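You operate a simulated robot arm through the tools that you are given. There is no shell and no other tool.

You run a simulated robot arm. Do the job below in one go: nothing can be reset, and whatever is moved stays where it is left.

TASK
Find the leaking cup by the display and leave only its tap shut.
Fine: air on, pull vacuum under the plate till it shows 60 kPa or more, then vent the vacuum.

The check looks at the end state, three seconds after you hand in, the way a careful person would. Anything else that was tipped, shoved, dropped, spilled or broken makes it a failure.

THE ROBOT
A 6-joint arm with a four-finger gripper, fixed in place. Base frame: the origin is on the floor under the middle of its stand, x ahead of it, y to its left, z up. Lengths are in mm, angles in rad, forces in N, time in s.
With the tool pointing down near the work surface it reaches from about 480 to 900 mm from the base axis. Its first joint turns from -2.897 to 2.897 rad. Payload 3.43 kg.
Tool frame: the origin (TCP) lies between the finger pads and is the grasp point; the fingertips stand 30 mm ahead of it; z points along the fingers, y is the line along which they close. The gripper opens to 120 mm; its body begins 85 mm behind the TCP.
Orientation is that of the tool frame in the base frame, as a unit quaternion [x, y, z, w]. With the fingers straight down and closing along the base's y, the tool's x points along the base's -x, its y along +y and its z along -z.

THE INTERFACE
- The arm moves only by the tool play_rows. Its argument "increments" is text: rows parted by semicolons, each of 7 numbers parted by spaces: the shift along the tool's x, y, z in units of 400 mm (1.0 is 400 mm), then the turn, a rotation vector about the tool's x, y, z in units of 180 degrees (1.0 is 180 degrees), then the opening, from 0 (shut) to 1 (fully open). In form: x y z rx ry rz jaw; .... A call has 1 to 20 rows; each row is the pose to reach, as a shift and turn from the pose commanded when the call began, along the tool's axes at that moment. A call with a number of a shift or a turn outside -1 to 1 is refused whole. Rows are played at 5 a second. More than 50 mm and 0.15 rad between two rows, or a gripper value outside its range, and nothing of the call is played. Where a pose cannot be reached the arm comes as near as it can. A force on the tool above 90 N (or 10 N above the force at the start of the call, whichever is more), or a blocked arm, ends the call early, and 0.2 s more pass. Each finger travels about 136.2 mm/s and halts on what it meets, pressing with about 28 N; the grip force reading is that of the motor and also rises with nothing between the fingers. The clock runs only during rows and for 0.2 s after the last one: add rows that repeat a pose to give the fingers time. It gives the time, the measured TCP pose, the force on the tool (base axes), the opening and the grip force at its end, in the units of the frame above (readings bear some noise), with the torque about the TCP (base axes, N m) and any sound that the robot's microphone picked up.
- Cameras (640 x 400 px; columns grow to the right, rows downward): "scene" is fixed at [412.8, -501.6, 1449.2]; the picture's right is [-0.31, 0.95, 0.00], its down [0.73, 0.23, -0.64] and it looks along [-0.61, -0.20, -0.77] (base axes); focal length 237 px, centre (320, 200). "wrist" rides on the gripper at [71, -17, -121] in the tool frame; the picture's right is [0.23, 0.97, 0.00], its down [-0.81, 0.19, -0.55] and it looks along [-0.54, 0.13, 0.83] (tool axes); focal length 275 px, centre (320, 200). There is no depth. A picture from a camera that has moved, and an enlarged one, comes with that camera's place and axes in the base frame and with its lens. The place of the scene camera against the robot may be out by one fixed shift of up to 25 mm in any direction.
- camera(camera): a new picture of that camera. No time passes.
- slide_trunk(by): moves the trunk up (or, below 0, down) by that many mm; the arm rides with it, the base frame stays. It gives what a move gives, with no picture.
- close_up(camera, box): a new picture of the part [left, top, right, bottom] of that camera's present view, enlarged. No time passes.
- job_done(): hands the job in; it is judged then, once.

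Nothing tells you positions but the pictures and the camera data. Unless the task says otherwise, let go and move clear before handing in.

The tools are called after "Emit:" by a JSON object that holds its "api" and its "payload". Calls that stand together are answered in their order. play_rows: Moves the arm, as the interface text tells. Its arguments: {"type":"object","properties":{"increments":{"type":"string"}},"required":["increments"]} The other tools are called the same way: slide_trunk (by) moves the trunk up or down; camera (camera) takes a picture; close_up (camera, box) takes an enlarged picture of a part of a camera's view; job_done () hands the job in.

At the start:

```text
clock: 0.0
position: [32.4, -429.2, 1249.2]
orientation: [-0.001, 1.0, 0.0, 0.0]
ft_force: [0.1, 0.1, -0.5]
ft_torque: [-0.02, -0.01, 0.01]
grip_width: 120.1
finger_force: 0.2
trunk travel left (down, up): [-225.0, 315.0]
```

scene: 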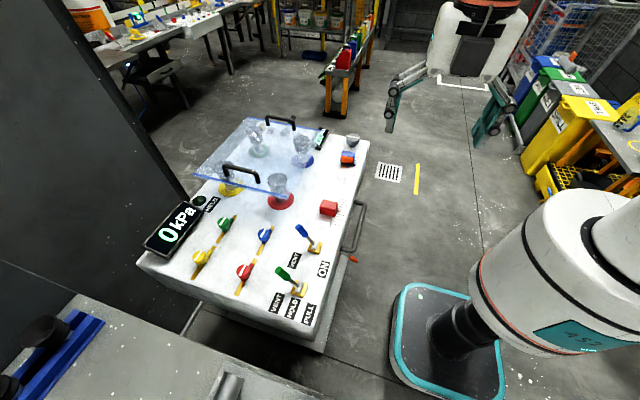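
wrist: 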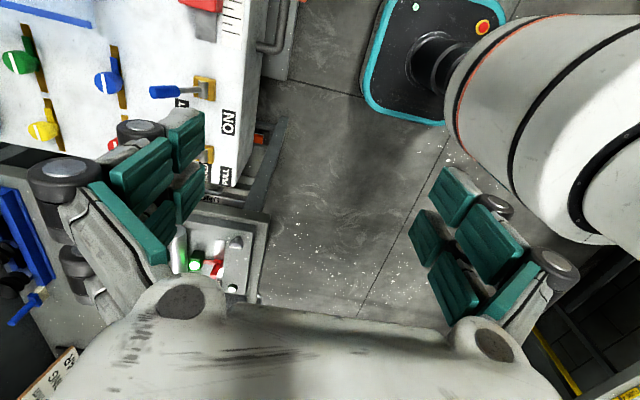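

I see a cart with a glass plate on four cups, four coloured taps, two lever valves (one with ON/VENT, one with VENT/HOLD/PULL) and a kPa display. I'll look closer before moving anything.

Emit:
{"api": "close_up", "payload": {"camera": "scene", "box": [130, 180, 370, 330]}}

Emit:
{"api": "close_up", "payload": {"camera": "scene", "box": [180, 100, 380, 225]}}

Emit:
{"api": "close_up", "payload": {"camera": "scene", "box": [250, 220, 350, 330]}}

Emit:
{"api": "close_up", "payload": {"camera": "wrist", "box": [0, 0, 320, 200]}}

```text
2.67 times, centred on (250, 255) of scene
camera zoom: at [412.8, -501.6, 1449.2], right [-0.31, 0.95, 0.0], down [0.73, 0.23, -0.64], along [-0.61, -0.2, -0.77], focal length 633 px, centre (507, 53)
```

zoom: 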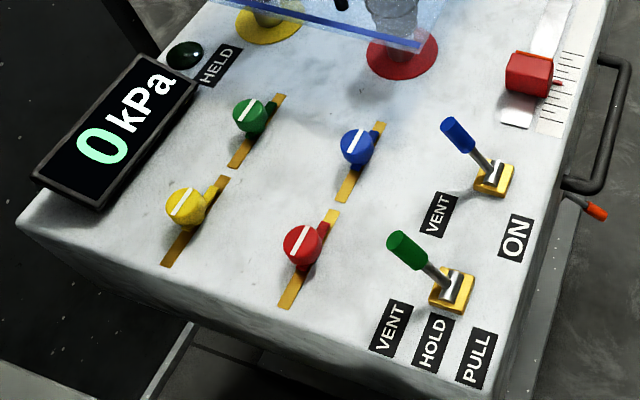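

```text
3.20 times, centred on (280, 162) of scene
camera zoom: at [412.8, -501.6, 1449.2], right [-0.31, 0.95, 0.0], down [0.73, 0.23, -0.64], along [-0.61, -0.2, -0.77], focal length 759 px, centre (448, 320)
```

zoom: 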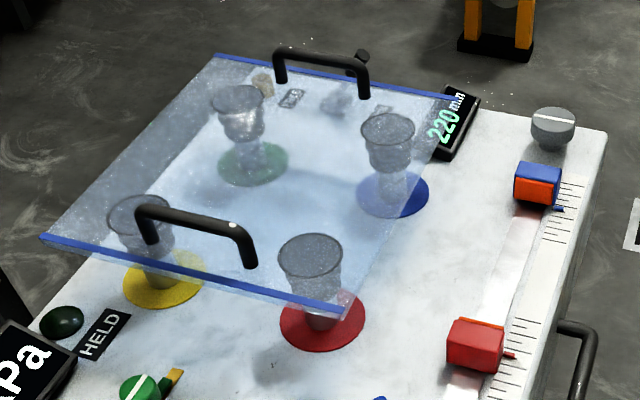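

```text
3.64 times, centred on (300, 275) of scene
camera zoom: at [412.8, -501.6, 1449.2], right [-0.31, 0.95, 0.0], down [0.73, 0.23, -0.64], along [-0.61, -0.2, -0.77], focal length 863 px, centre (393, -73)
```

zoom: 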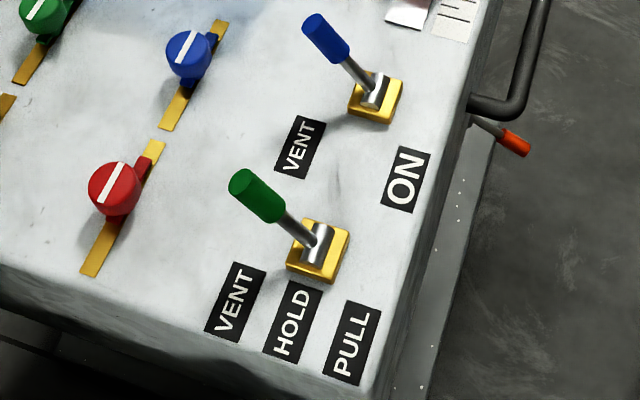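

```text
2.00 times, centred on (160, 100) of wrist
camera zoom: at [-40.6, -446.6, 1369.3], right [-0.23, 0.97, 0.0], down [0.81, 0.19, 0.55], along [0.54, 0.13, -0.83], focal length 551 px, centre (640, 400)
```

zoom: 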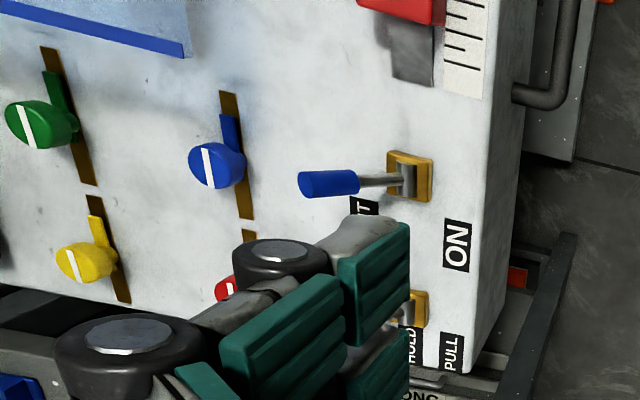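

The cart's top looks to be at about z=854, with the levers near (110,-617) and (230,-617) and the taps near x≈133/245, y≈-757/-887. Next I'll look at the fingers, then move high over the cart for a better view.

Emit:
{"api": "close_up", "payload": {"camera": "wrist", "box": [390, 140, 590, 380]}}

Emit:
{"api": "play_rows", "payload": {"increments": "0.0114 -0.0968 0.0246 0 0 0 1; 0.0229 -0.1936 0.0493 0 0 0 1; 0.0343 -0.2904 0.0739 0 0 0 1; 0.0457 -0.3871 0.0986 0 0 0 1; 0.0571 -0.4839 0.1232 0 0 0 1; 0.0686 -0.5807 0.1479 0 0 0 1; 0.08 -0.6775 0.1725 0 0 0 1; 0.08 -0.6775 0.1725 0 0 0 1"}}

Emit:
{"api": "camera", "payload": {"camera": "wrist"}}

Emit:
{"api": "camera", "payload": {"camera": "scene"}}

```text
1.67 times, centred on (490, 260) of wrist
camera zoom: at [-40.6, -446.6, 1369.3], right [-0.23, 0.97, 0.0], down [0.81, 0.19, 0.55], along [0.54, 0.13, -0.83], focal length 459 px, centre (37, 100)
```

zoom: 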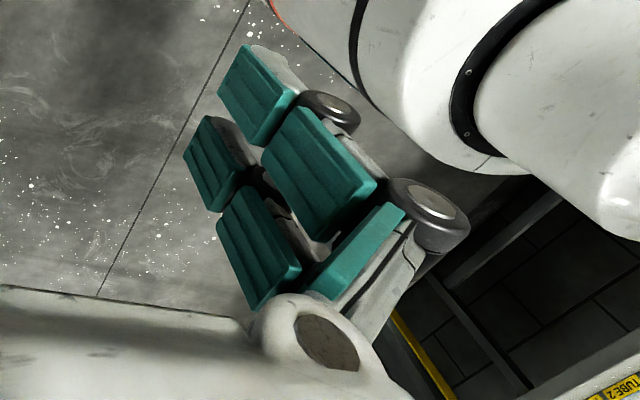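

```text
clock: 1.8
position: [1.0, -700.4, 1179.3]
orientation: [0.0, 1.0, 0.001, 0.0]
ft_force: [0.4, -0.7, -0.3]
ft_torque: [0.03, 0.01, 0.02]
grip_width: 120.2
finger_force: 0.1
trunk travel left (down, up): [-225.0, 315.0]
```

```text
taken
camera wrist: at [-71.8, -717.1, 1299.6], right [-0.23, 0.97, 0.0], down [0.81, 0.19, 0.55], along [0.54, 0.13, -0.83], focal length 275 px, centre (320, 200)
```

wrist: 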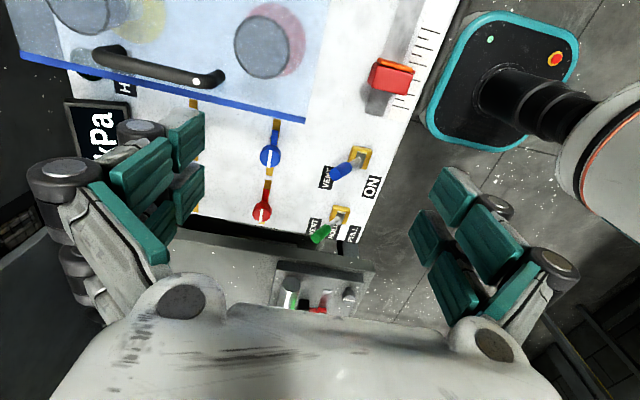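

```text
taken
```

scene: 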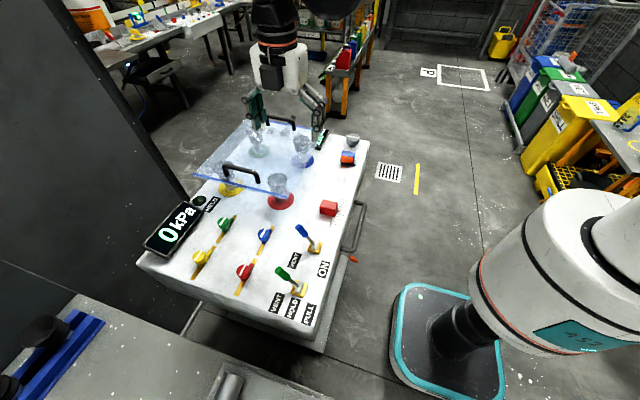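

The arm is now over the plate edge and I can see the levers and the red and blue taps from above. I'll zoom in for accurate positions.

Emit:
{"api": "close_up", "payload": {"camera": "wrist", "box": [200, 100, 400, 260]}}

Emit:
{"api": "close_up", "payload": {"camera": "wrist", "box": [20, 0, 330, 200]}}

Emit:
{"api": "close_up", "payload": {"camera": "scene", "box": [215, 0, 375, 140]}}

```text
2.50 times, centred on (300, 180) of wrist
camera zoom: at [-71.8, -717.1, 1299.6], right [-0.23, 0.97, 0.0], down [0.81, 0.19, 0.55], along [0.54, 0.13, -0.83], focal length 688 px, centre (370, 250)
```

zoom: 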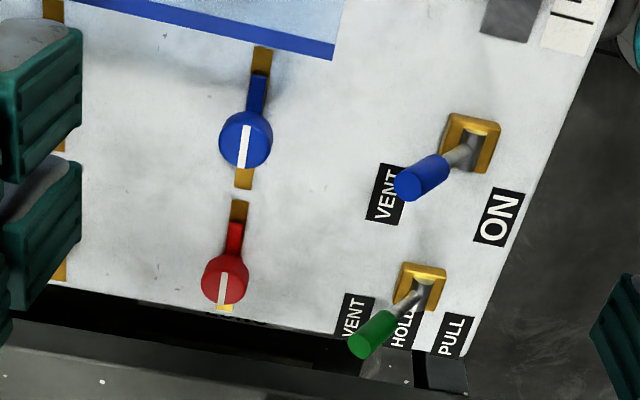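

```text
2.00 times, centred on (175, 100) of wrist
camera zoom: at [-71.8, -717.1, 1299.6], right [-0.23, 0.97, 0.0], down [0.81, 0.19, 0.55], along [0.54, 0.13, -0.83], focal length 551 px, centre (610, 400)
```

zoom: 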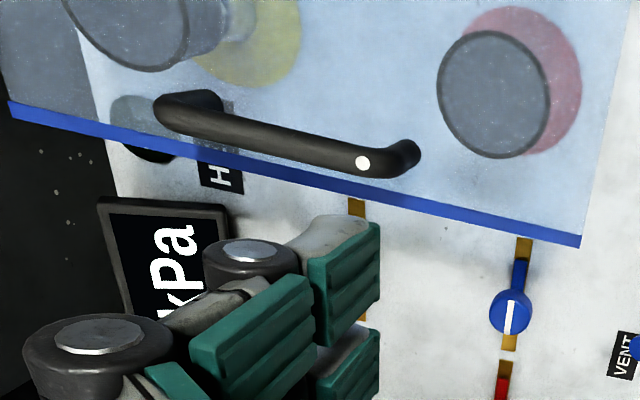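

```text
2.86 times, centred on (295, 70) of scene
camera zoom: at [412.8, -501.6, 1449.2], right [-0.31, 0.95, 0.0], down [0.73, 0.23, -0.64], along [-0.61, -0.2, -0.77], focal length 678 px, centre (391, 571)
```

zoom: 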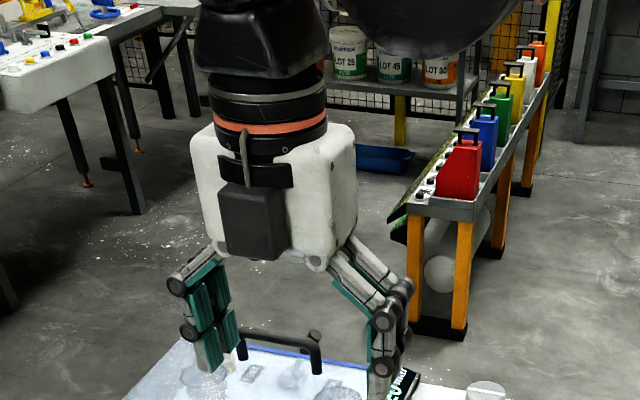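

The two wrist views put the cart top at z≈879, the blue lever base at (99,-610) with its tip at (99,-655,966), and the green lever near (218,-610). The plate's edge is at x≈34, z≈978. I'll go above the blue (air) lever with the jaws partly open.

Emit:
{"api": "play_rows", "payload": {"increments": "-0.0613 0.0375 0.0744 0 0 0 0.9; -0.1225 0.075 0.1488 0 0 0 0.75; -0.1838 0.1125 0.2231 0 0 0 0.6; -0.245 0.15 0.2975 0 0 0 0.583; -0.245 0.15 0.2975 0 0 0 0.583"}}

Emit:
{"api": "camera", "payload": {"camera": "wrist"}}

Emit:
{"api": "camera", "payload": {"camera": "scene"}}

```text
clock: 3.0
position: [97.6, -641.0, 1061.7]
orientation: [0.0, 1.0, -0.001, 0.0]
ft_force: [0.5, -0.1, -0.1]
ft_torque: [-0.02, 0.0, -0.02]
grip_width: 69.8
finger_force: 0.1
trunk travel left (down, up): [-225.0, 315.0]
```

```text
taken
camera wrist: at [26.6, -657.6, 1181.7], right [-0.23, 0.97, 0.0], down [0.81, 0.19, 0.55], along [0.54, 0.13, -0.83], focal length 275 px, centre (320, 200)
```

wrist: 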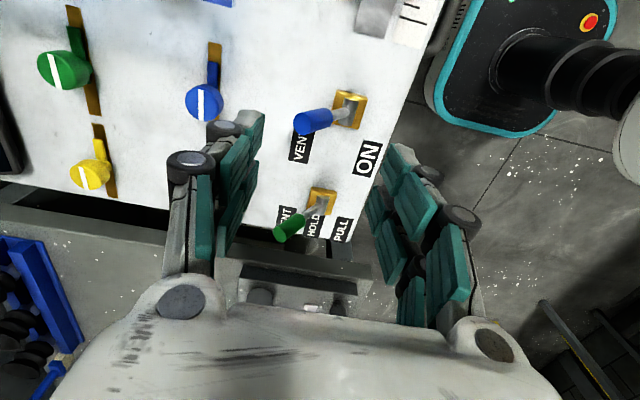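

```text
taken
```

scene: 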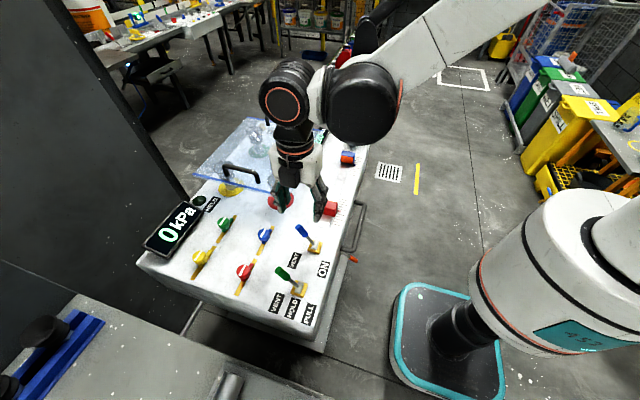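

The view confirms the positions: the blue tip is at (98,-654,966), centred between the jaws. I'll descend so the jaws straddle it.

Emit:
{"api": "play_rows", "payload": {"increments": "-0.003 0 0.08 0 0 0 0.583; -0.003 0 0.16 0 0 0 0.583; -0.003 0 0.229 0 0 0 0.583; -0.003 0 0.229 0 0 0 0.583"}}

Emit:
{"api": "camera", "payload": {"camera": "wrist"}}

Emit:
{"api": "close_up", "payload": {"camera": "scene", "box": [220, 120, 380, 280]}}

```text
clock: 4.0
position: [98.9, -639.7, 968.5]
orientation: [-0.001, 1.0, -0.001, -0.001]
ft_force: [0.1, -1.1, -0.5]
ft_torque: [-0.02, 0.02, 0.05]
grip_width: 69.9
finger_force: 0.0
trunk travel left (down, up): [-225.0, 315.0]
```

```text
taken
camera wrist: at [27.4, -657.5, 1088.7], right [-0.23, 0.97, 0.0], down [0.81, 0.19, 0.55], along [0.54, 0.13, -0.83], focal length 275 px, centre (320, 200)
```

wrist: 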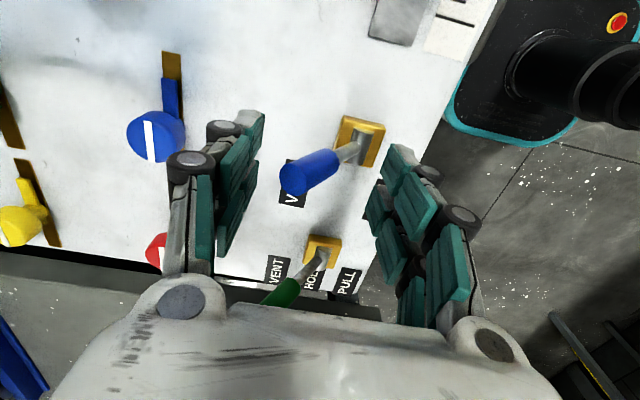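

```text
2.50 times, centred on (300, 200) of scene
camera zoom: at [412.8, -501.6, 1449.2], right [-0.31, 0.95, 0.0], down [0.73, 0.23, -0.64], along [-0.61, -0.2, -0.77], focal length 593 px, centre (370, 200)
```

zoom: 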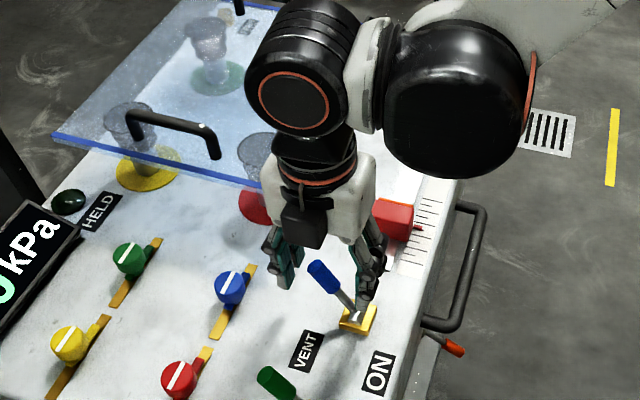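

The lever sits between the jaws, clear on both sides. Now I'll push it slowly toward +y (ON).

Emit:
{"api": "play_rows", "payload": {"increments": "0 0.025 0 0 0 0 0.583; 0 0.05 0 0 0 0 0.583; 0 0.075 0 0 0 0 0.583; 0 0.1 0 0 0 0 0.583; 0 0.125 0 0 0 0 0.583; 0 0.15 0 0 0 0 0.583; 0 0.175 0 0 0 0 0.583; 0 0.195 0 0 0 0 0.583"}}

Emit:
{"api": "camera", "payload": {"camera": "wrist"}}

Emit:
{"api": "close_up", "payload": {"camera": "scene", "box": [220, 160, 380, 320]}}

```text
clock: 5.8
position: [99.7, -562.0, 969.7]
orientation: [-0.001, 1.0, -0.001, 0.0]
ft_force: [5.8, 0.0, 0.5]
ft_torque: [-0.14, -0.14, 0.21]
grip_width: 70.8
finger_force: 0.8
trunk travel left (down, up): [-225.0, 315.0]
```

```text
taken
camera wrist: at [27.7, -579.4, 1089.4], right [-0.23, 0.97, 0.0], down [0.81, 0.19, 0.55], along [0.54, 0.13, -0.83], focal length 275 px, centre (320, 200)
```

wrist: 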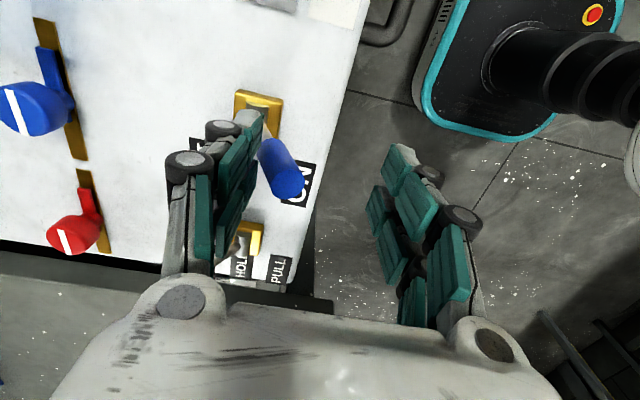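

```text
2.50 times, centred on (300, 240) of scene
camera zoom: at [412.8, -501.6, 1449.2], right [-0.31, 0.95, 0.0], down [0.73, 0.23, -0.64], along [-0.61, -0.2, -0.77], focal length 593 px, centre (370, 100)
```

zoom: 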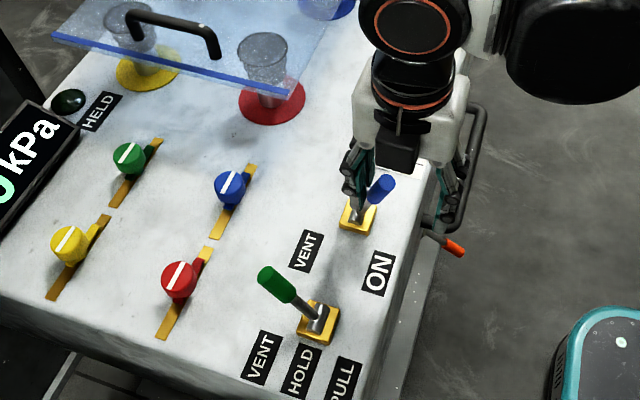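

The lever is past upright and leaning to ON at about 20°. It should reach about 29°, so I'll push a little further in small steps.

Emit:
{"api": "play_rows", "payload": {"increments": "0 0.01 0 0 0 0 0.583; 0 0.02 0 0 0 0 0.583; 0 0.03 0 0 0 0 0.583; 0 0.03 0 0 0 0 0.583"}}

Emit:
{"api": "camera", "payload": {"camera": "wrist"}}

Emit:
{"api": "close_up", "payload": {"camera": "scene", "box": [140, 160, 380, 320]}}

```text
clock: 6.8
position: [100.4, -552.9, 967.1]
orientation: [0.0, 1.0, 0.0, 0.0]
ft_force: [8.0, -20.6, -14.6]
ft_torque: [-0.77, -0.11, 0.23]
grip_width: 78.5
finger_force: 7.2
trunk travel left (down, up): [-225.0, 315.0]
```

```text
taken
camera wrist: at [28.0, -570.2, 1088.2], right [-0.23, 0.97, 0.0], down [0.81, 0.19, 0.55], along [0.54, 0.13, -0.83], focal length 275 px, centre (320, 200)
```

wrist: 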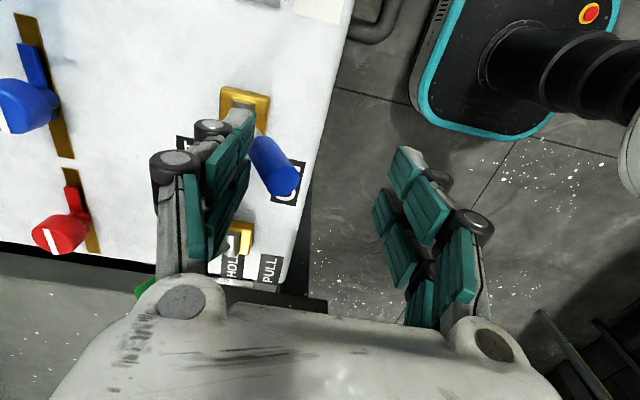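

```text
2.50 times, centred on (260, 240) of scene
camera zoom: at [412.8, -501.6, 1449.2], right [-0.31, 0.95, 0.0], down [0.73, 0.23, -0.64], along [-0.61, -0.2, -0.77], focal length 593 px, centre (470, 100)
```

zoom: 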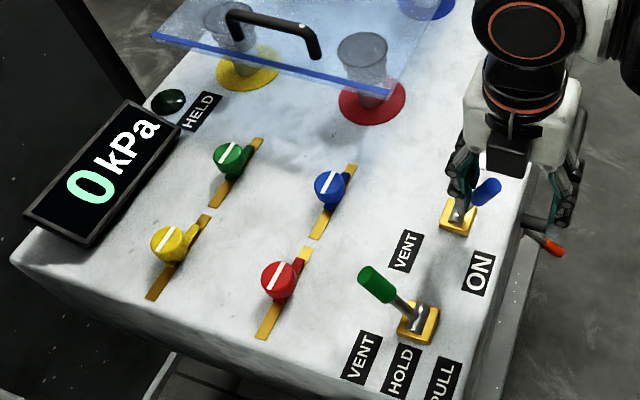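

There's about 20 N of reaction and the jaw has spread, so the lever seems to be at its stop. I'll back off and check that it stays.

Emit:
{"api": "play_rows", "payload": {"increments": "0 -0.03 0 0 0 0 0.583; 0 -0.06 0 0 0 0 0.583; 0 -0.06 0 0 0 0 0.583"}}

Emit:
{"api": "camera", "payload": {"camera": "wrist"}}

Emit:
{"api": "close_up", "payload": {"camera": "scene", "box": [220, 180, 380, 320]}}

```text
clock: 7.6
position: [100.3, -575.5, 969.8]
orientation: [0.0, 1.0, 0.0, -0.001]
ft_force: [2.3, 0.3, 0.4]
ft_torque: [-0.06, 0.17, 0.02]
grip_width: 69.0
finger_force: 0.0
trunk travel left (down, up): [-225.0, 315.0]
```

```text
taken
camera wrist: at [28.0, -591.1, 1089.7], right [-0.23, 0.97, 0.0], down [0.81, 0.19, 0.55], along [0.54, 0.13, -0.83], focal length 275 px, centre (320, 200)
```

wrist: 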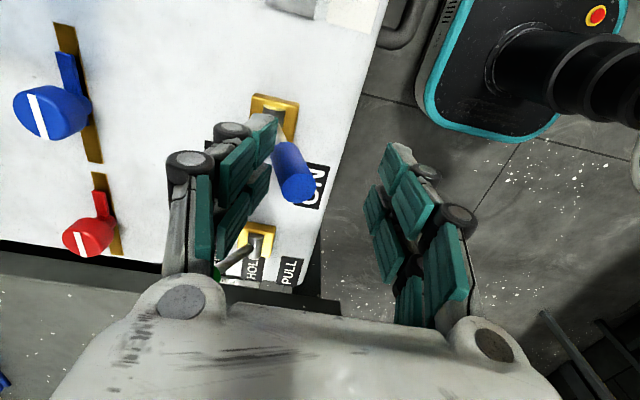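

```text
2.86 times, centred on (300, 250) of scene
camera zoom: at [412.8, -501.6, 1449.2], right [-0.31, 0.95, 0.0], down [0.73, 0.23, -0.64], along [-0.61, -0.2, -0.77], focal length 678 px, centre (377, 57)
```

zoom: 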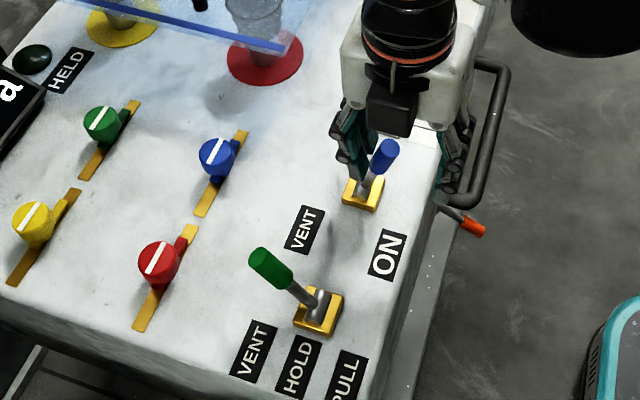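

The lever now leans to ON with the gripper not touching it. I'll lift clear and measure its resting angle.

Emit:
{"api": "play_rows", "payload": {"increments": "0 0 -0.1 0 0 0 0.583; 0 0 -0.2 0 0 0 0.583; 0 0 -0.2 0 0 0 0.583"}}

Emit:
{"api": "close_up", "payload": {"camera": "wrist", "box": [200, 60, 400, 260]}}

Emit:
{"api": "close_up", "payload": {"camera": "scene", "box": [260, 210, 360, 310]}}

```text
clock: 8.4
position: [97.6, -573.4, 1049.6]
orientation: [-0.001, 1.0, 0.0, -0.001]
ft_force: [0.4, -0.1, 0.8]
ft_torque: [0.01, -0.01, -0.04]
grip_width: 69.8
finger_force: 0.0
trunk travel left (down, up): [-225.0, 315.0]
```

```text
2.00 times, centred on (300, 160) of wrist
camera zoom: at [25.0, -592.0, 1169.1], right [-0.23, 0.97, 0.0], down [0.81, 0.19, 0.55], along [0.54, 0.13, -0.83], focal length 551 px, centre (360, 280)
```

zoom: 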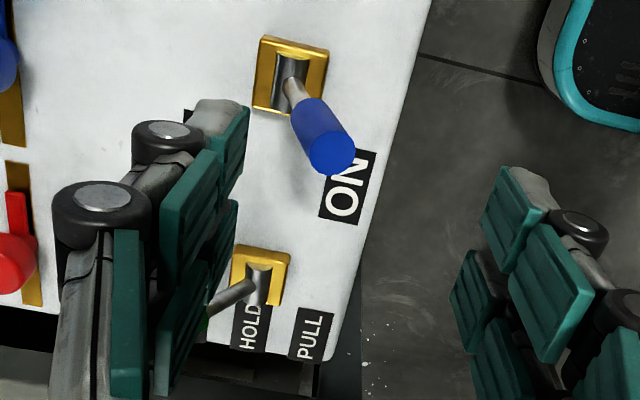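

```text
4.00 times, centred on (310, 260) of scene
camera zoom: at [412.8, -501.6, 1449.2], right [-0.31, 0.95, 0.0], down [0.73, 0.23, -0.64], along [-0.61, -0.2, -0.77], focal length 949 px, centre (360, -40)
```

zoom: 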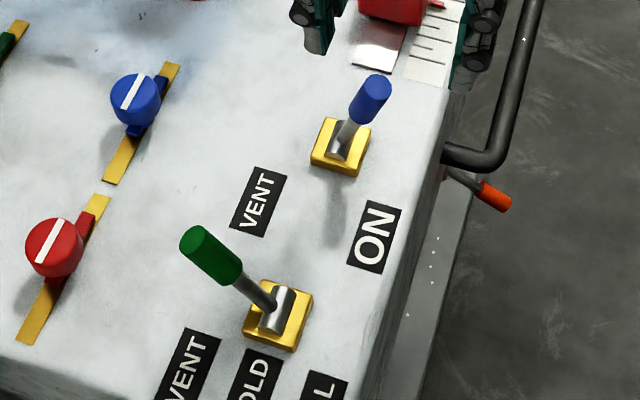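

The blue lever rests about 17° toward ON, past centre and stable. I'll now straddle the green lever (tip ≈ (216,-653,966)), and the display will show whether the air is on.

Emit:
{"api": "play_rows", "payload": {"increments": "-0.1 -0.056 -0.015 0 0 0 0.583; -0.2 -0.112 -0.025 0 0 0 0.583; -0.301 -0.1665 -0.025 0 0 0 0.583; -0.301 -0.1665 -0.025 0 0 0 0.583"}}

Emit:
{"api": "camera", "payload": {"camera": "wrist"}}

```text
clock: 9.4
position: [221.2, -641.6, 1057.2]
orientation: [0.0, 1.0, 0.001, -0.001]
ft_force: [-0.1, 0.4, 0.0]
ft_torque: [0.03, 0.02, -0.03]
grip_width: 69.9
finger_force: 0.1
trunk travel left (down, up): [-225.0, 315.0]
```

```text
taken
camera wrist: at [149.3, -658.5, 1177.6], right [-0.23, 0.97, 0.0], down [0.81, 0.19, 0.55], along [0.54, 0.13, -0.83], focal length 275 px, centre (320, 200)
```

wrist: 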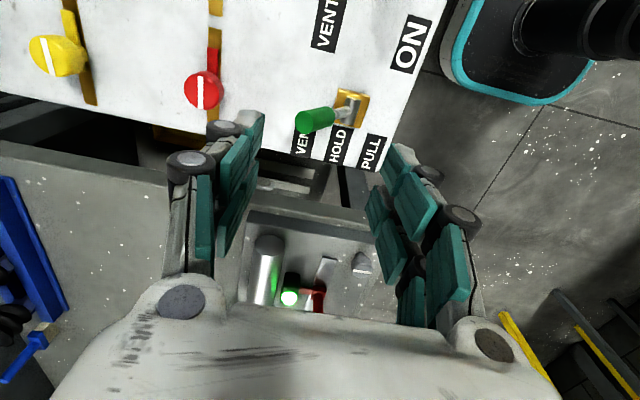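

The green lever tip is at (218,-654,966) and its base at (218,-608). I'll descend around it and then push toward PULL (+y).

Emit:
{"api": "play_rows", "payload": {"increments": "0.006 0 0.08 0 0 0 0.583; 0.006 0 0.16 0 0 0 0.583; 0.006 0 0.218 0 0 0 0.583; 0.006 0 0.218 0 0 0 0.583"}}

Emit:
{"api": "camera", "payload": {"camera": "wrist"}}

```text
clock: 10.4
position: [217.2, -641.9, 972.8]
orientation: [-0.001, 1.0, 0.0, 0.0]
ft_force: [0.3, -0.4, -0.8]
ft_torque: [0.0, 0.01, -0.01]
grip_width: 70.2
finger_force: 0.0
trunk travel left (down, up): [-225.0, 315.0]
```

```text
taken
camera wrist: at [144.3, -659.0, 1092.8], right [-0.23, 0.97, 0.0], down [0.81, 0.19, 0.55], along [0.54, 0.13, -0.83], focal length 275 px, centre (320, 200)
```

wrist: 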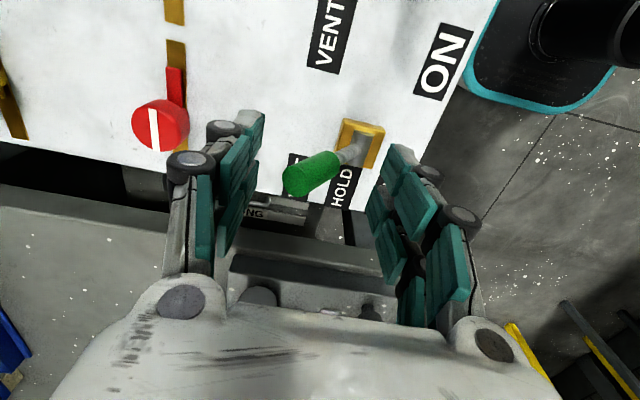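

The jaws straddle the lever cleanly. Pushing to PULL.

Emit:
{"api": "play_rows", "payload": {"increments": "0 0.025 0 0 0 0 0.583; 0 0.05 0 0 0 0 0.583; 0 0.075 0 0 0 0 0.583; 0 0.1 0 0 0 0 0.583; 0 0.125 0 0 0 0 0.583; 0 0.15 0 0 0 0 0.583; 0 0.175 0 0 0 0 0.583; 0 0.195 0 0 0 0 0.583; 0 0.21 0 0 0 0 0.583; 0 0.222 0 0 0 0 0.583"}}

Emit:
{"api": "camera", "payload": {"camera": "wrist"}}

Emit:
{"api": "close_up", "payload": {"camera": "scene", "box": [130, 170, 370, 330]}}

```text
clock: 12.6
position: [220.1, -551.9, 971.8]
orientation: [-0.002, 1.0, 0.0, 0.0]
ft_force: [20.8, -4.1, -2.8]
ft_torque: [-0.21, -0.51, 0.72]
grip_width: 71.3
finger_force: 0.8
trunk travel left (down, up): [-225.0, 315.0]
```

```text
taken
camera wrist: at [147.5, -569.7, 1091.7], right [-0.23, 0.97, 0.0], down [0.81, 0.19, 0.55], along [0.54, 0.13, -0.83], focal length 275 px, centre (320, 200)
```

wrist: 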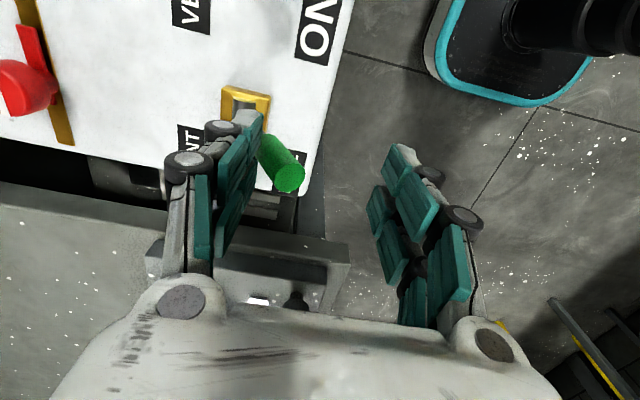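

```text
2.50 times, centred on (250, 250) of scene
camera zoom: at [412.8, -501.6, 1449.2], right [-0.31, 0.95, 0.0], down [0.73, 0.23, -0.64], along [-0.61, -0.2, -0.77], focal length 593 px, centre (495, 75)
```

zoom: 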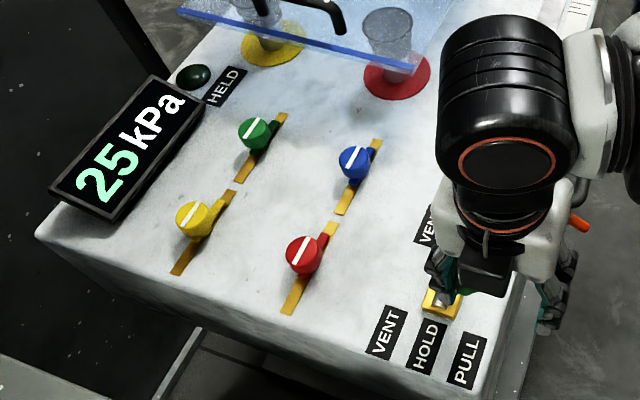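

The display reads 25 kPa, so the air is on and the vacuum is building. I'll back off the lever, let time pass and see where the pressure settles.

Emit:
{"api": "play_rows", "payload": {"increments": "0 -0.03 0 0 0 0 0.583; 0 -0.06 0 0 0 0 0.583; 0 -0.06 0 0 0 0 0.583; 0 -0.06 0 0 0 0 0.583; 0 -0.06 0 0 0 0 0.583; 0 -0.06 0 0 0 0 0.583"}}

Emit:
{"api": "camera", "payload": {"camera": "wrist"}}

Emit:
{"api": "close_up", "payload": {"camera": "scene", "box": [130, 170, 370, 330]}}

```text
clock: 14.0
position: [218.0, -576.5, 972.8]
orientation: [0.0, 1.0, 0.0, 0.0]
ft_force: [-0.1, 0.2, 0.0]
ft_torque: [-0.03, 0.02, 0.0]
grip_width: 70.0
finger_force: 0.1
trunk travel left (down, up): [-225.0, 315.0]
```

```text
taken
camera wrist: at [145.3, -593.9, 1092.9], right [-0.23, 0.97, 0.0], down [0.81, 0.19, 0.55], along [0.54, 0.13, -0.83], focal length 275 px, centre (320, 200)
```

wrist: 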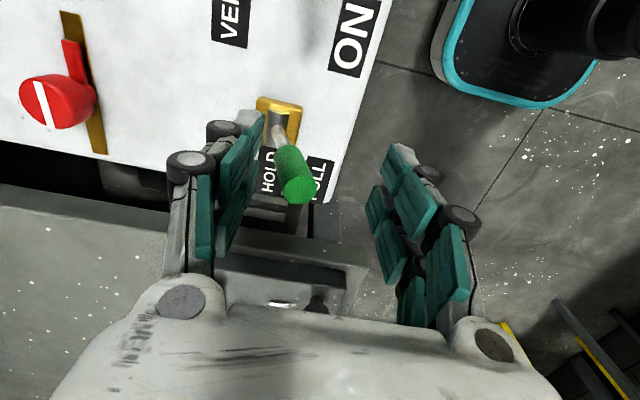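

```text
2.50 times, centred on (250, 250) of scene
camera zoom: at [412.8, -501.6, 1449.2], right [-0.31, 0.95, 0.0], down [0.73, 0.23, -0.64], along [-0.61, -0.2, -0.77], focal length 593 px, centre (495, 75)
```

zoom: 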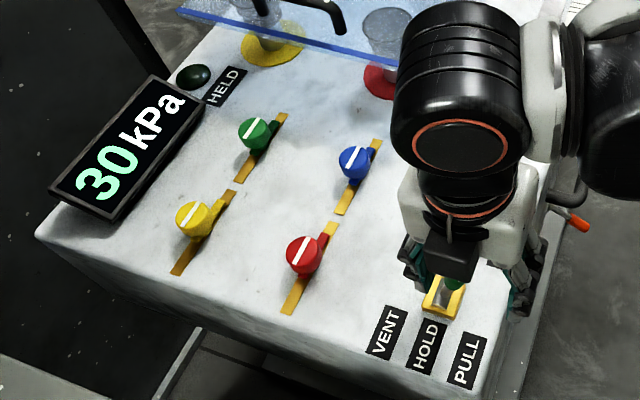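

It reads 30 kPa now and the lever stayed past centre toward PULL. I'll wait longer to see the steady value.

Emit:
{"api": "play_rows", "payload": {"increments": "0 0 0 0 0 0 0.583; 0 0 0 0 0 0 0.583; 0 0 0 0 0 0 0.583; 0 0 0 0 0 0 0.583; 0 0 0 0 0 0 0.583; 0 0 0 0 0 0 0.583; 0 0 0 0 0 0 0.583; 0 0 0 0 0 0 0.583; 0 0 0 0 0 0 0.583; 0 0 0 0 0 0 0.583; 0 0 0 0 0 0 0.583; 0 0 0 0 0 0 0.583; 0 0 0 0 0 0 0.583; 0 0 0 0 0 0 0.583; 0 0 0 0 0 0 0.583"}}

Emit:
{"api": "close_up", "payload": {"camera": "scene", "box": [130, 170, 370, 330]}}

Emit:
{"api": "camera", "payload": {"camera": "wrist"}}

```text
clock: 17.2
position: [217.0, -577.6, 973.0]
orientation: [-0.001, 1.0, 0.0, 0.0]
ft_force: [-0.5, 0.3, 0.7]
ft_torque: [-0.03, -0.02, 0.01]
grip_width: 70.0
finger_force: 0.0
trunk travel left (down, up): [-225.0, 315.0]
```

```text
2.50 times, centred on (250, 250) of scene
camera zoom: at [412.8, -501.6, 1449.2], right [-0.31, 0.95, 0.0], down [0.73, 0.23, -0.64], along [-0.61, -0.2, -0.77], focal length 593 px, centre (495, 75)
```

zoom: 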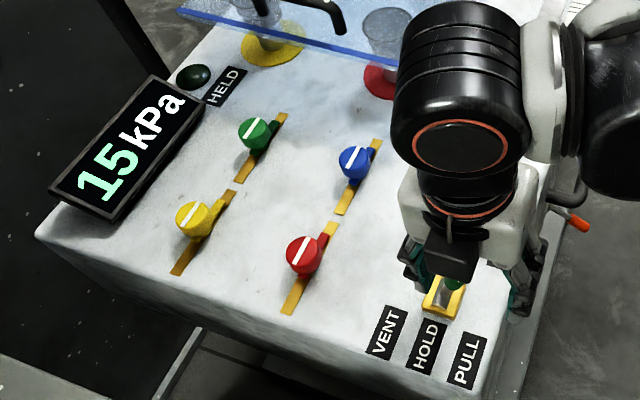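

```text
taken
camera wrist: at [145.6, -593.8, 1092.8], right [-0.23, 0.97, 0.0], down [0.81, 0.19, 0.55], along [0.54, 0.13, -0.83], focal length 275 px, centre (320, 200)
```

wrist: 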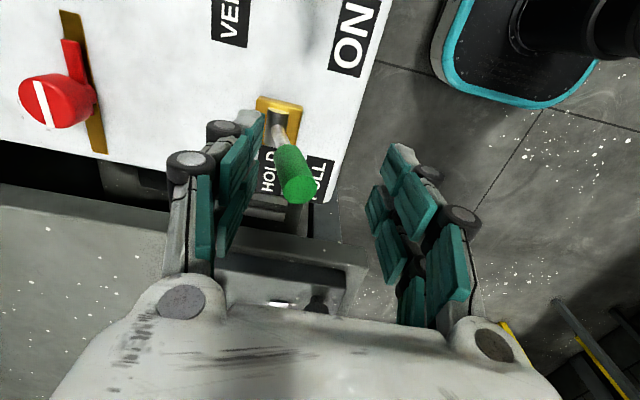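

The reading fell back to 15 kPa, so at about 14° the lever sits in HOLD. It looks like it wedged in the gap between the two fingers and got dragged back when I retreated. I'll shift x so that a single flat pad pushes it, and push it fully to PULL.

Emit:
{"api": "play_rows", "payload": {"increments": "0.02 0 0 0 0 0 0.583; 0.04 0 0 0 0 0 0.583; 0.04 0.02 0 0 0 0 0.583; 0.04 0.04 0 0 0 0 0.583; 0.04 0.055 0 0 0 0 0.583; 0.04 0.065 0 0 0 0 0.583; 0.04 0.075 0 0 0 0 0.583; 0.04 0.085 0 0 0 0 0.583"}}

Emit:
{"api": "camera", "payload": {"camera": "wrist"}}

Emit:
{"api": "close_up", "payload": {"camera": "scene", "box": [130, 170, 370, 330]}}

```text
clock: 19.0
position: [200.7, -544.2, 972.0]
orientation: [-0.001, 1.0, 0.0, 0.001]
ft_force: [0.6, -17.4, 2.3]
ft_torque: [-0.54, -0.09, -0.31]
grip_width: 80.6
finger_force: 9.7
trunk travel left (down, up): [-225.0, 315.0]
```

```text
taken
camera wrist: at [128.4, -561.6, 1091.1], right [-0.23, 0.97, 0.0], down [0.81, 0.19, 0.55], along [0.54, 0.13, -0.83], focal length 275 px, centre (320, 200)
```

wrist: 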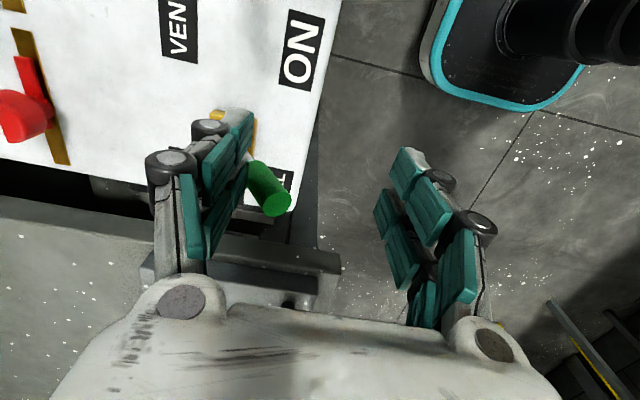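

```text
2.50 times, centred on (250, 250) of scene
camera zoom: at [412.8, -501.6, 1449.2], right [-0.31, 0.95, 0.0], down [0.73, 0.23, -0.64], along [-0.61, -0.2, -0.77], focal length 593 px, centre (495, 75)
```

zoom: 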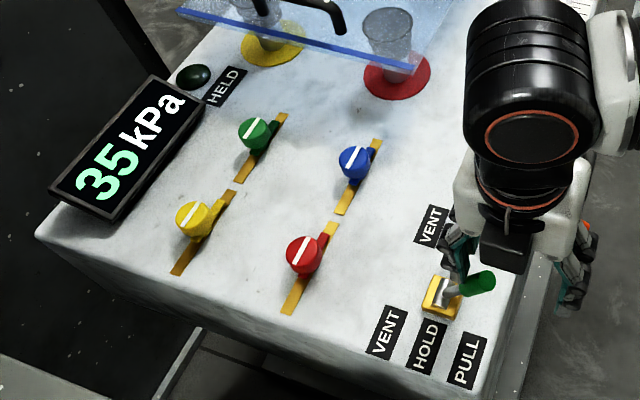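

The lever is fully over (about 28°) and the display shows 35 kPa. I'll retreat along -y and see whether it stays.

Emit:
{"api": "play_rows", "payload": {"increments": "0 -0.02 0 0 0 0 0.583; 0 -0.05 0 0 0 0 0.583; 0 -0.07 0 0 0 0 0.583; 0 -0.07 0 0 0 0 0.583"}}

Emit:
{"api": "camera", "payload": {"camera": "wrist"}}

Emit:
{"api": "close_up", "payload": {"camera": "scene", "box": [130, 170, 370, 330]}}

```text
clock: 20.0
position: [201.4, -570.3, 972.5]
orientation: [-0.001, 1.0, 0.0, 0.0]
ft_force: [-0.5, 0.6, -0.9]
ft_torque: [-0.05, -0.03, 0.03]
grip_width: 70.0
finger_force: 0.0
trunk travel left (down, up): [-225.0, 315.0]
```

```text
taken
camera wrist: at [129.2, -587.3, 1092.1], right [-0.23, 0.97, 0.0], down [0.81, 0.19, 0.55], along [0.54, 0.13, -0.83], focal length 275 px, centre (320, 200)
```

wrist: 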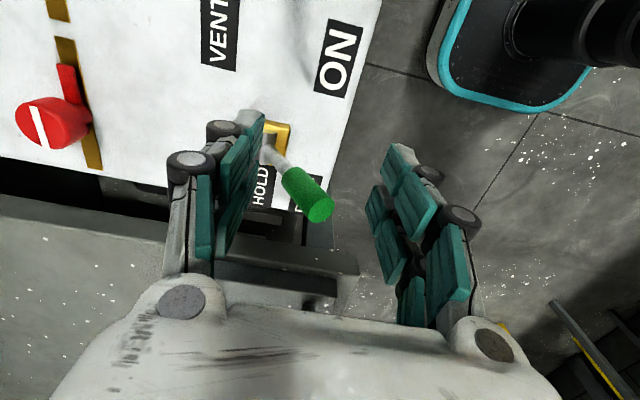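

```text
2.50 times, centred on (250, 250) of scene
camera zoom: at [412.8, -501.6, 1449.2], right [-0.31, 0.95, 0.0], down [0.73, 0.23, -0.64], along [-0.61, -0.2, -0.77], focal length 593 px, centre (495, 75)
```

zoom: 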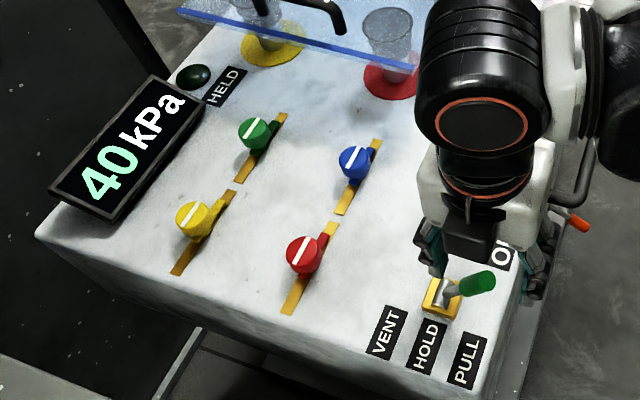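

The green lever now stays at full tilt in PULL and the display is at 40 kPa. The blue lever was probably dragged back the same way, so I'll go and seat it fully at ON with a single pad.

Emit:
{"api": "play_rows", "payload": {"increments": "0 0 -0.11 0 0 0 0.583; 0 0 -0.22 0 0 0 0.583; 0.1 -0.006 -0.22 0 0 0 0.583; 0.2 -0.012 -0.22 0 0 0 0.583; 0.295 -0.02 -0.22 0 0 0 0.583; 0.295 -0.02 -0.22 0 0 0 0.583"}}

Emit:
{"api": "camera", "payload": {"camera": "wrist"}}

Emit:
{"api": "close_up", "payload": {"camera": "scene", "box": [130, 170, 370, 330]}}

```text
clock: 21.4
position: [81.9, -578.1, 1060.4]
orientation: [0.0, 1.0, 0.0, 0.0]
ft_force: [-0.2, -0.5, 0.0]
ft_torque: [0.03, 0.01, -0.01]
grip_width: 69.7
finger_force: 0.1
trunk travel left (down, up): [-225.0, 315.0]
```

```text
taken
camera wrist: at [10.7, -595.5, 1180.6], right [-0.23, 0.97, 0.0], down [0.81, 0.19, 0.55], along [0.54, 0.13, -0.83], focal length 275 px, centre (320, 200)
```

wrist: 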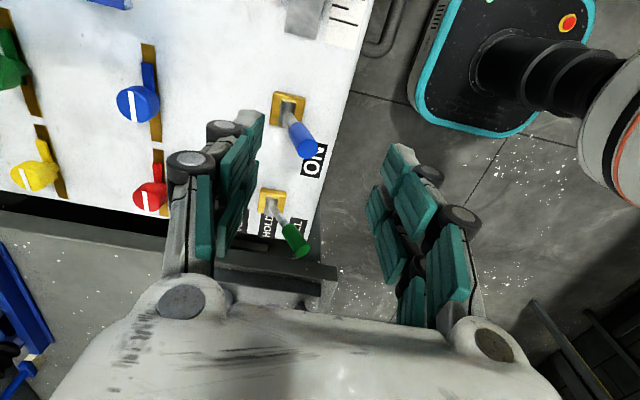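

```text
2.50 times, centred on (250, 250) of scene
camera zoom: at [412.8, -501.6, 1449.2], right [-0.31, 0.95, 0.0], down [0.73, 0.23, -0.64], along [-0.61, -0.2, -0.77], focal length 593 px, centre (495, 75)
```

zoom: 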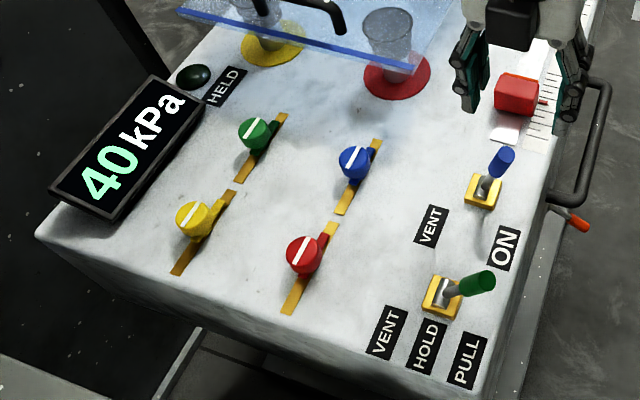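

The reading is steady at 40 kPa with all taps open. I'll seat the blue lever fully at ON, retreat and lift.

Emit:
{"api": "play_rows", "payload": {"increments": "0 0 0.11 0 0 0 0.583; 0 0 0.226 0 0 0 0.583; 0 0 0.226 0 0 0 0.583; 0 0.02 0.226 0 0 0 0.583; 0 0.04 0.226 0 0 0 0.583; 0 0.055 0.226 0 0 0 0.583; 0 0.065 0.226 0 0 0 0.583; 0 0.075 0.226 0 0 0 0.583; 0 0.085 0.226 0 0 0 0.583; 0 0.06 0.226 0 0 0 0.583; 0 0.03 0.226 0 0 0 0.583; 0 0.01 0.226 0 0 0 0.583; 0 0.01 0.12 0 0 0 0.583; 0 0.01 0 0 0 0 0.583"}}

Emit:
{"api": "camera", "payload": {"camera": "wrist"}}

Emit:
{"api": "close_up", "payload": {"camera": "scene", "box": [130, 170, 370, 330]}}

```text
clock: 24.4
position: [82.2, -574.1, 1060.4]
orientation: [-0.001, 1.0, 0.0, -0.001]
ft_force: [0.1, -0.5, 0.5]
ft_torque: [-0.03, 0.01, 0.01]
grip_width: 69.7
finger_force: 0.1
trunk travel left (down, up): [-225.0, 315.0]
```

```text
taken
camera wrist: at [9.4, -591.1, 1181.1], right [-0.23, 0.97, 0.0], down [0.81, 0.19, 0.55], along [0.54, 0.13, -0.83], focal length 275 px, centre (320, 200)
```

wrist: 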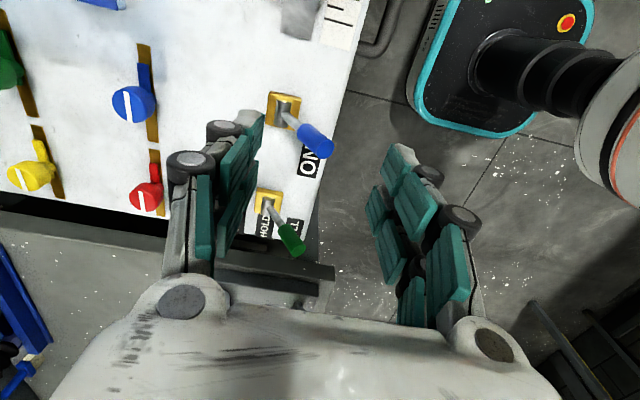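

```text
2.50 times, centred on (250, 250) of scene
camera zoom: at [412.8, -501.6, 1449.2], right [-0.31, 0.95, 0.0], down [0.73, 0.23, -0.64], along [-0.61, -0.2, -0.77], focal length 593 px, centre (495, 75)
```

zoom: 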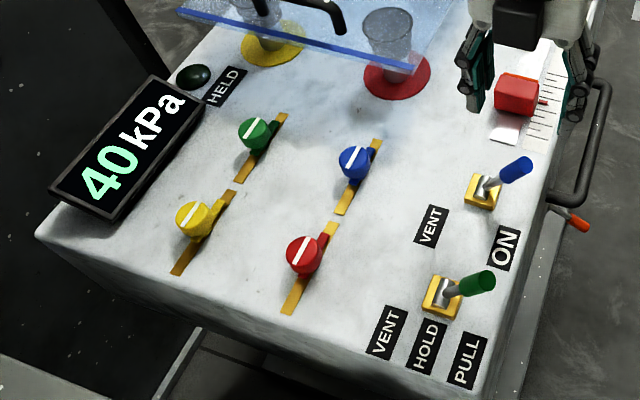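

Both levers are fully seated (air ON, PULL) and the reading is 40 kPa, so a leak is holding it down. Now I'll go above the blue tap to look at it closely.

Emit:
{"api": "play_rows", "payload": {"increments": "-0.0219 -0.11 0 0 0 0 0.583; -0.0438 -0.22 0 0 0 0 0.583; -0.0656 -0.33 0 0 0 0 0.583; -0.0875 -0.44 0 0 0 0 0.583; -0.0875 -0.44 0 0 0 0 0.583"}}

Emit:
{"api": "camera", "payload": {"camera": "wrist"}}

Emit:
{"api": "close_up", "payload": {"camera": "wrist", "box": [220, 40, 420, 240]}}

Emit:
{"api": "close_up", "payload": {"camera": "scene", "box": [130, 170, 370, 330]}}

```text
clock: 25.6
position: [117.0, -751.0, 1060.6]
orientation: [-0.001, 1.0, 0.0, 0.0]
ft_force: [-0.6, -0.2, -0.5]
ft_torque: [-0.03, -0.02, 0.02]
grip_width: 70.1
finger_force: 0.2
trunk travel left (down, up): [-225.0, 315.0]
```

```text
taken
camera wrist: at [45.3, -768.0, 1180.0], right [-0.23, 0.97, 0.0], down [0.81, 0.19, 0.55], along [0.54, 0.13, -0.83], focal length 275 px, centre (320, 200)
```

wrist: 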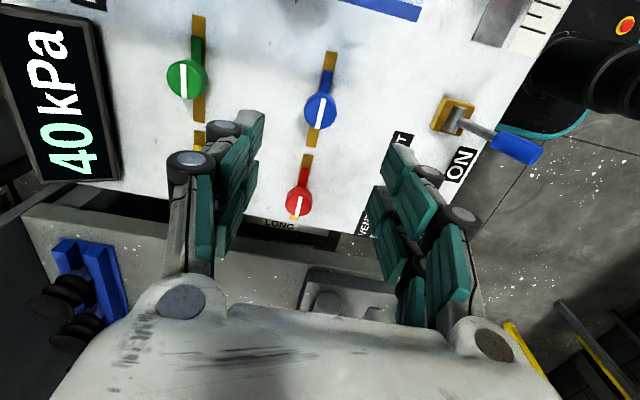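

```text
2.00 times, centred on (320, 140) of wrist
camera zoom: at [45.3, -768.0, 1180.0], right [-0.23, 0.97, 0.0], down [0.81, 0.19, 0.55], along [0.54, 0.13, -0.83], focal length 551 px, centre (320, 320)
```

zoom: 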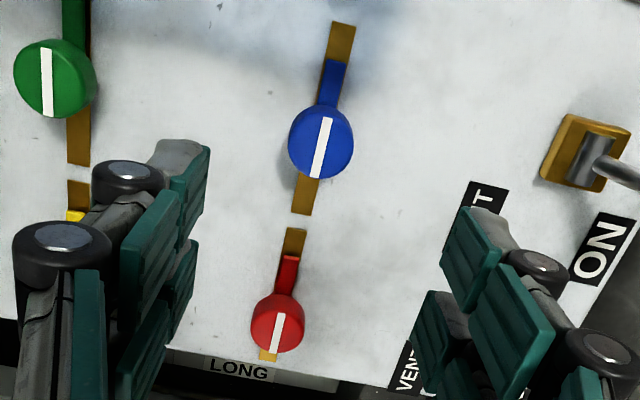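

```text
2.50 times, centred on (250, 250) of scene
camera zoom: at [412.8, -501.6, 1449.2], right [-0.31, 0.95, 0.0], down [0.73, 0.23, -0.64], along [-0.61, -0.2, -0.77], focal length 593 px, centre (495, 75)
```

zoom: 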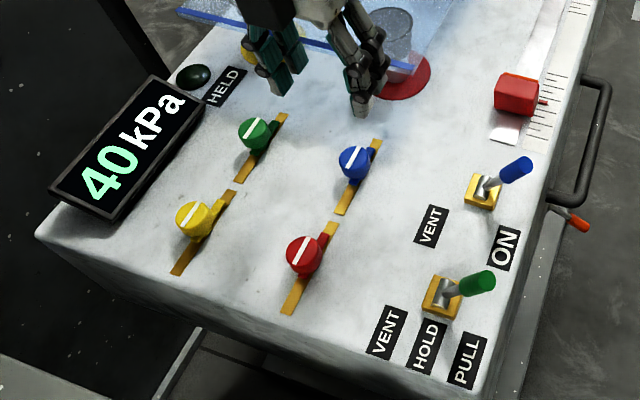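

The blue knob's centre is at (117.5,-751), about 31 mm across, with its top near z≈920 and a low handle pointing to -x along the pipe strip. I'll descend with the jaws around the knob.

Emit:
{"api": "play_rows", "payload": {"increments": "0 0 0.1 0 0 0 0.55; 0 0 0.2 0 0 0 0.55; 0 0 0.29 0 0 0 0.55; 0 0 0.35 0 0 0 0.55; 0 0 0.35 0 0 0 0.55"}}

Emit:
{"api": "camera", "payload": {"camera": "wrist"}}

Emit:
{"api": "close_up", "payload": {"camera": "scene", "box": [170, 130, 370, 290]}}

```text
clock: 26.8
position: [117.8, -749.3, 919.9]
orientation: [-0.001, 1.0, 0.0, 0.0]
ft_force: [-0.5, -0.7, -0.5]
ft_torque: [0.0, -0.04, 0.01]
grip_width: 66.1
finger_force: 0.0
trunk travel left (down, up): [-225.0, 315.0]
```

```text
taken
camera wrist: at [45.8, -766.6, 1039.7], right [-0.23, 0.97, 0.0], down [0.81, 0.19, 0.55], along [0.54, 0.13, -0.83], focal length 275 px, centre (320, 200)
```

wrist: 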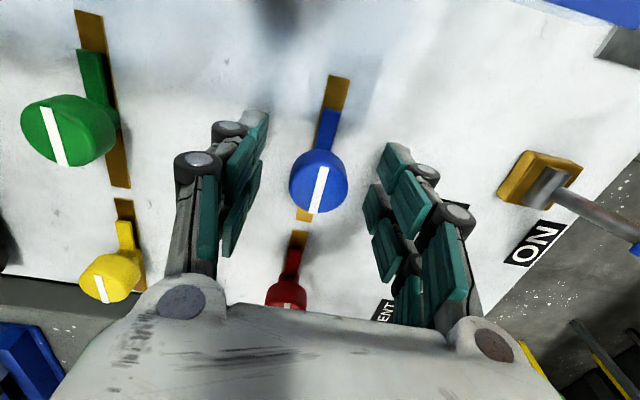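

```text
2.50 times, centred on (270, 210) of scene
camera zoom: at [412.8, -501.6, 1449.2], right [-0.31, 0.95, 0.0], down [0.73, 0.23, -0.64], along [-0.61, -0.2, -0.77], focal length 593 px, centre (445, 175)
```

zoom: 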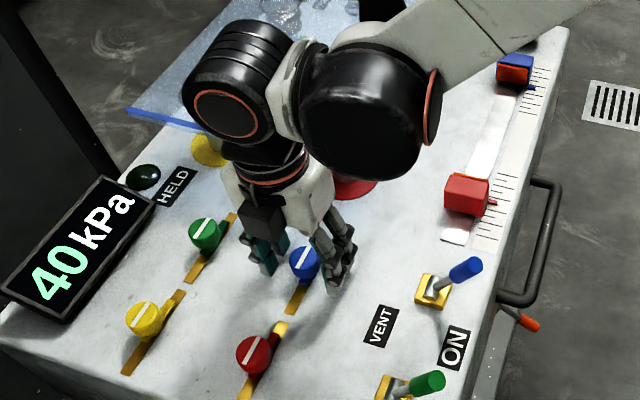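

The knob is centred between the jaws. Closing on it.

Emit:
{"api": "play_rows", "payload": {"increments": "0.003 0 0.005 0 0 0 0.4; 0.003 0 0.005 0 0 0 0.2; 0.003 0 0.005 0 0 0 0; 0.003 0 0.005 0 0 0 0; 0.003 0 0.005 0 0 0 0"}}

Emit:
{"api": "camera", "payload": {"camera": "wrist"}}

```text
clock: 28.0
position: [117.5, -749.7, 917.9]
orientation: [-0.001, 1.0, 0.0, 0.0]
ft_force: [0.0, 6.5, -3.7]
ft_torque: [0.11, -0.01, 0.03]
grip_width: 30.4
finger_force: 44.8
trunk travel left (down, up): [-225.0, 315.0]
```

```text
taken
camera wrist: at [44.6, -767.0, 1038.2], right [-0.23, 0.97, 0.0], down [0.81, 0.19, 0.55], along [0.54, 0.13, -0.83], focal length 275 px, centre (320, 200)
```

wrist: 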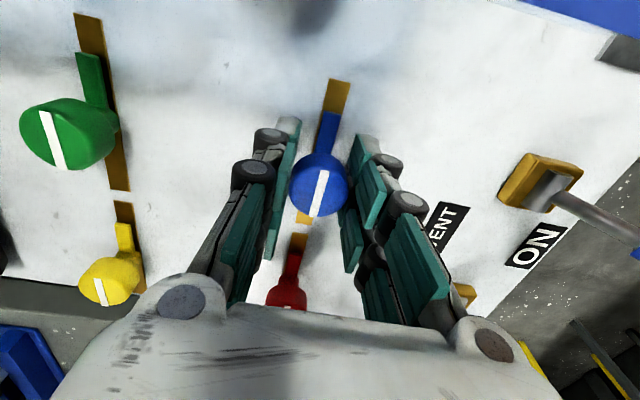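

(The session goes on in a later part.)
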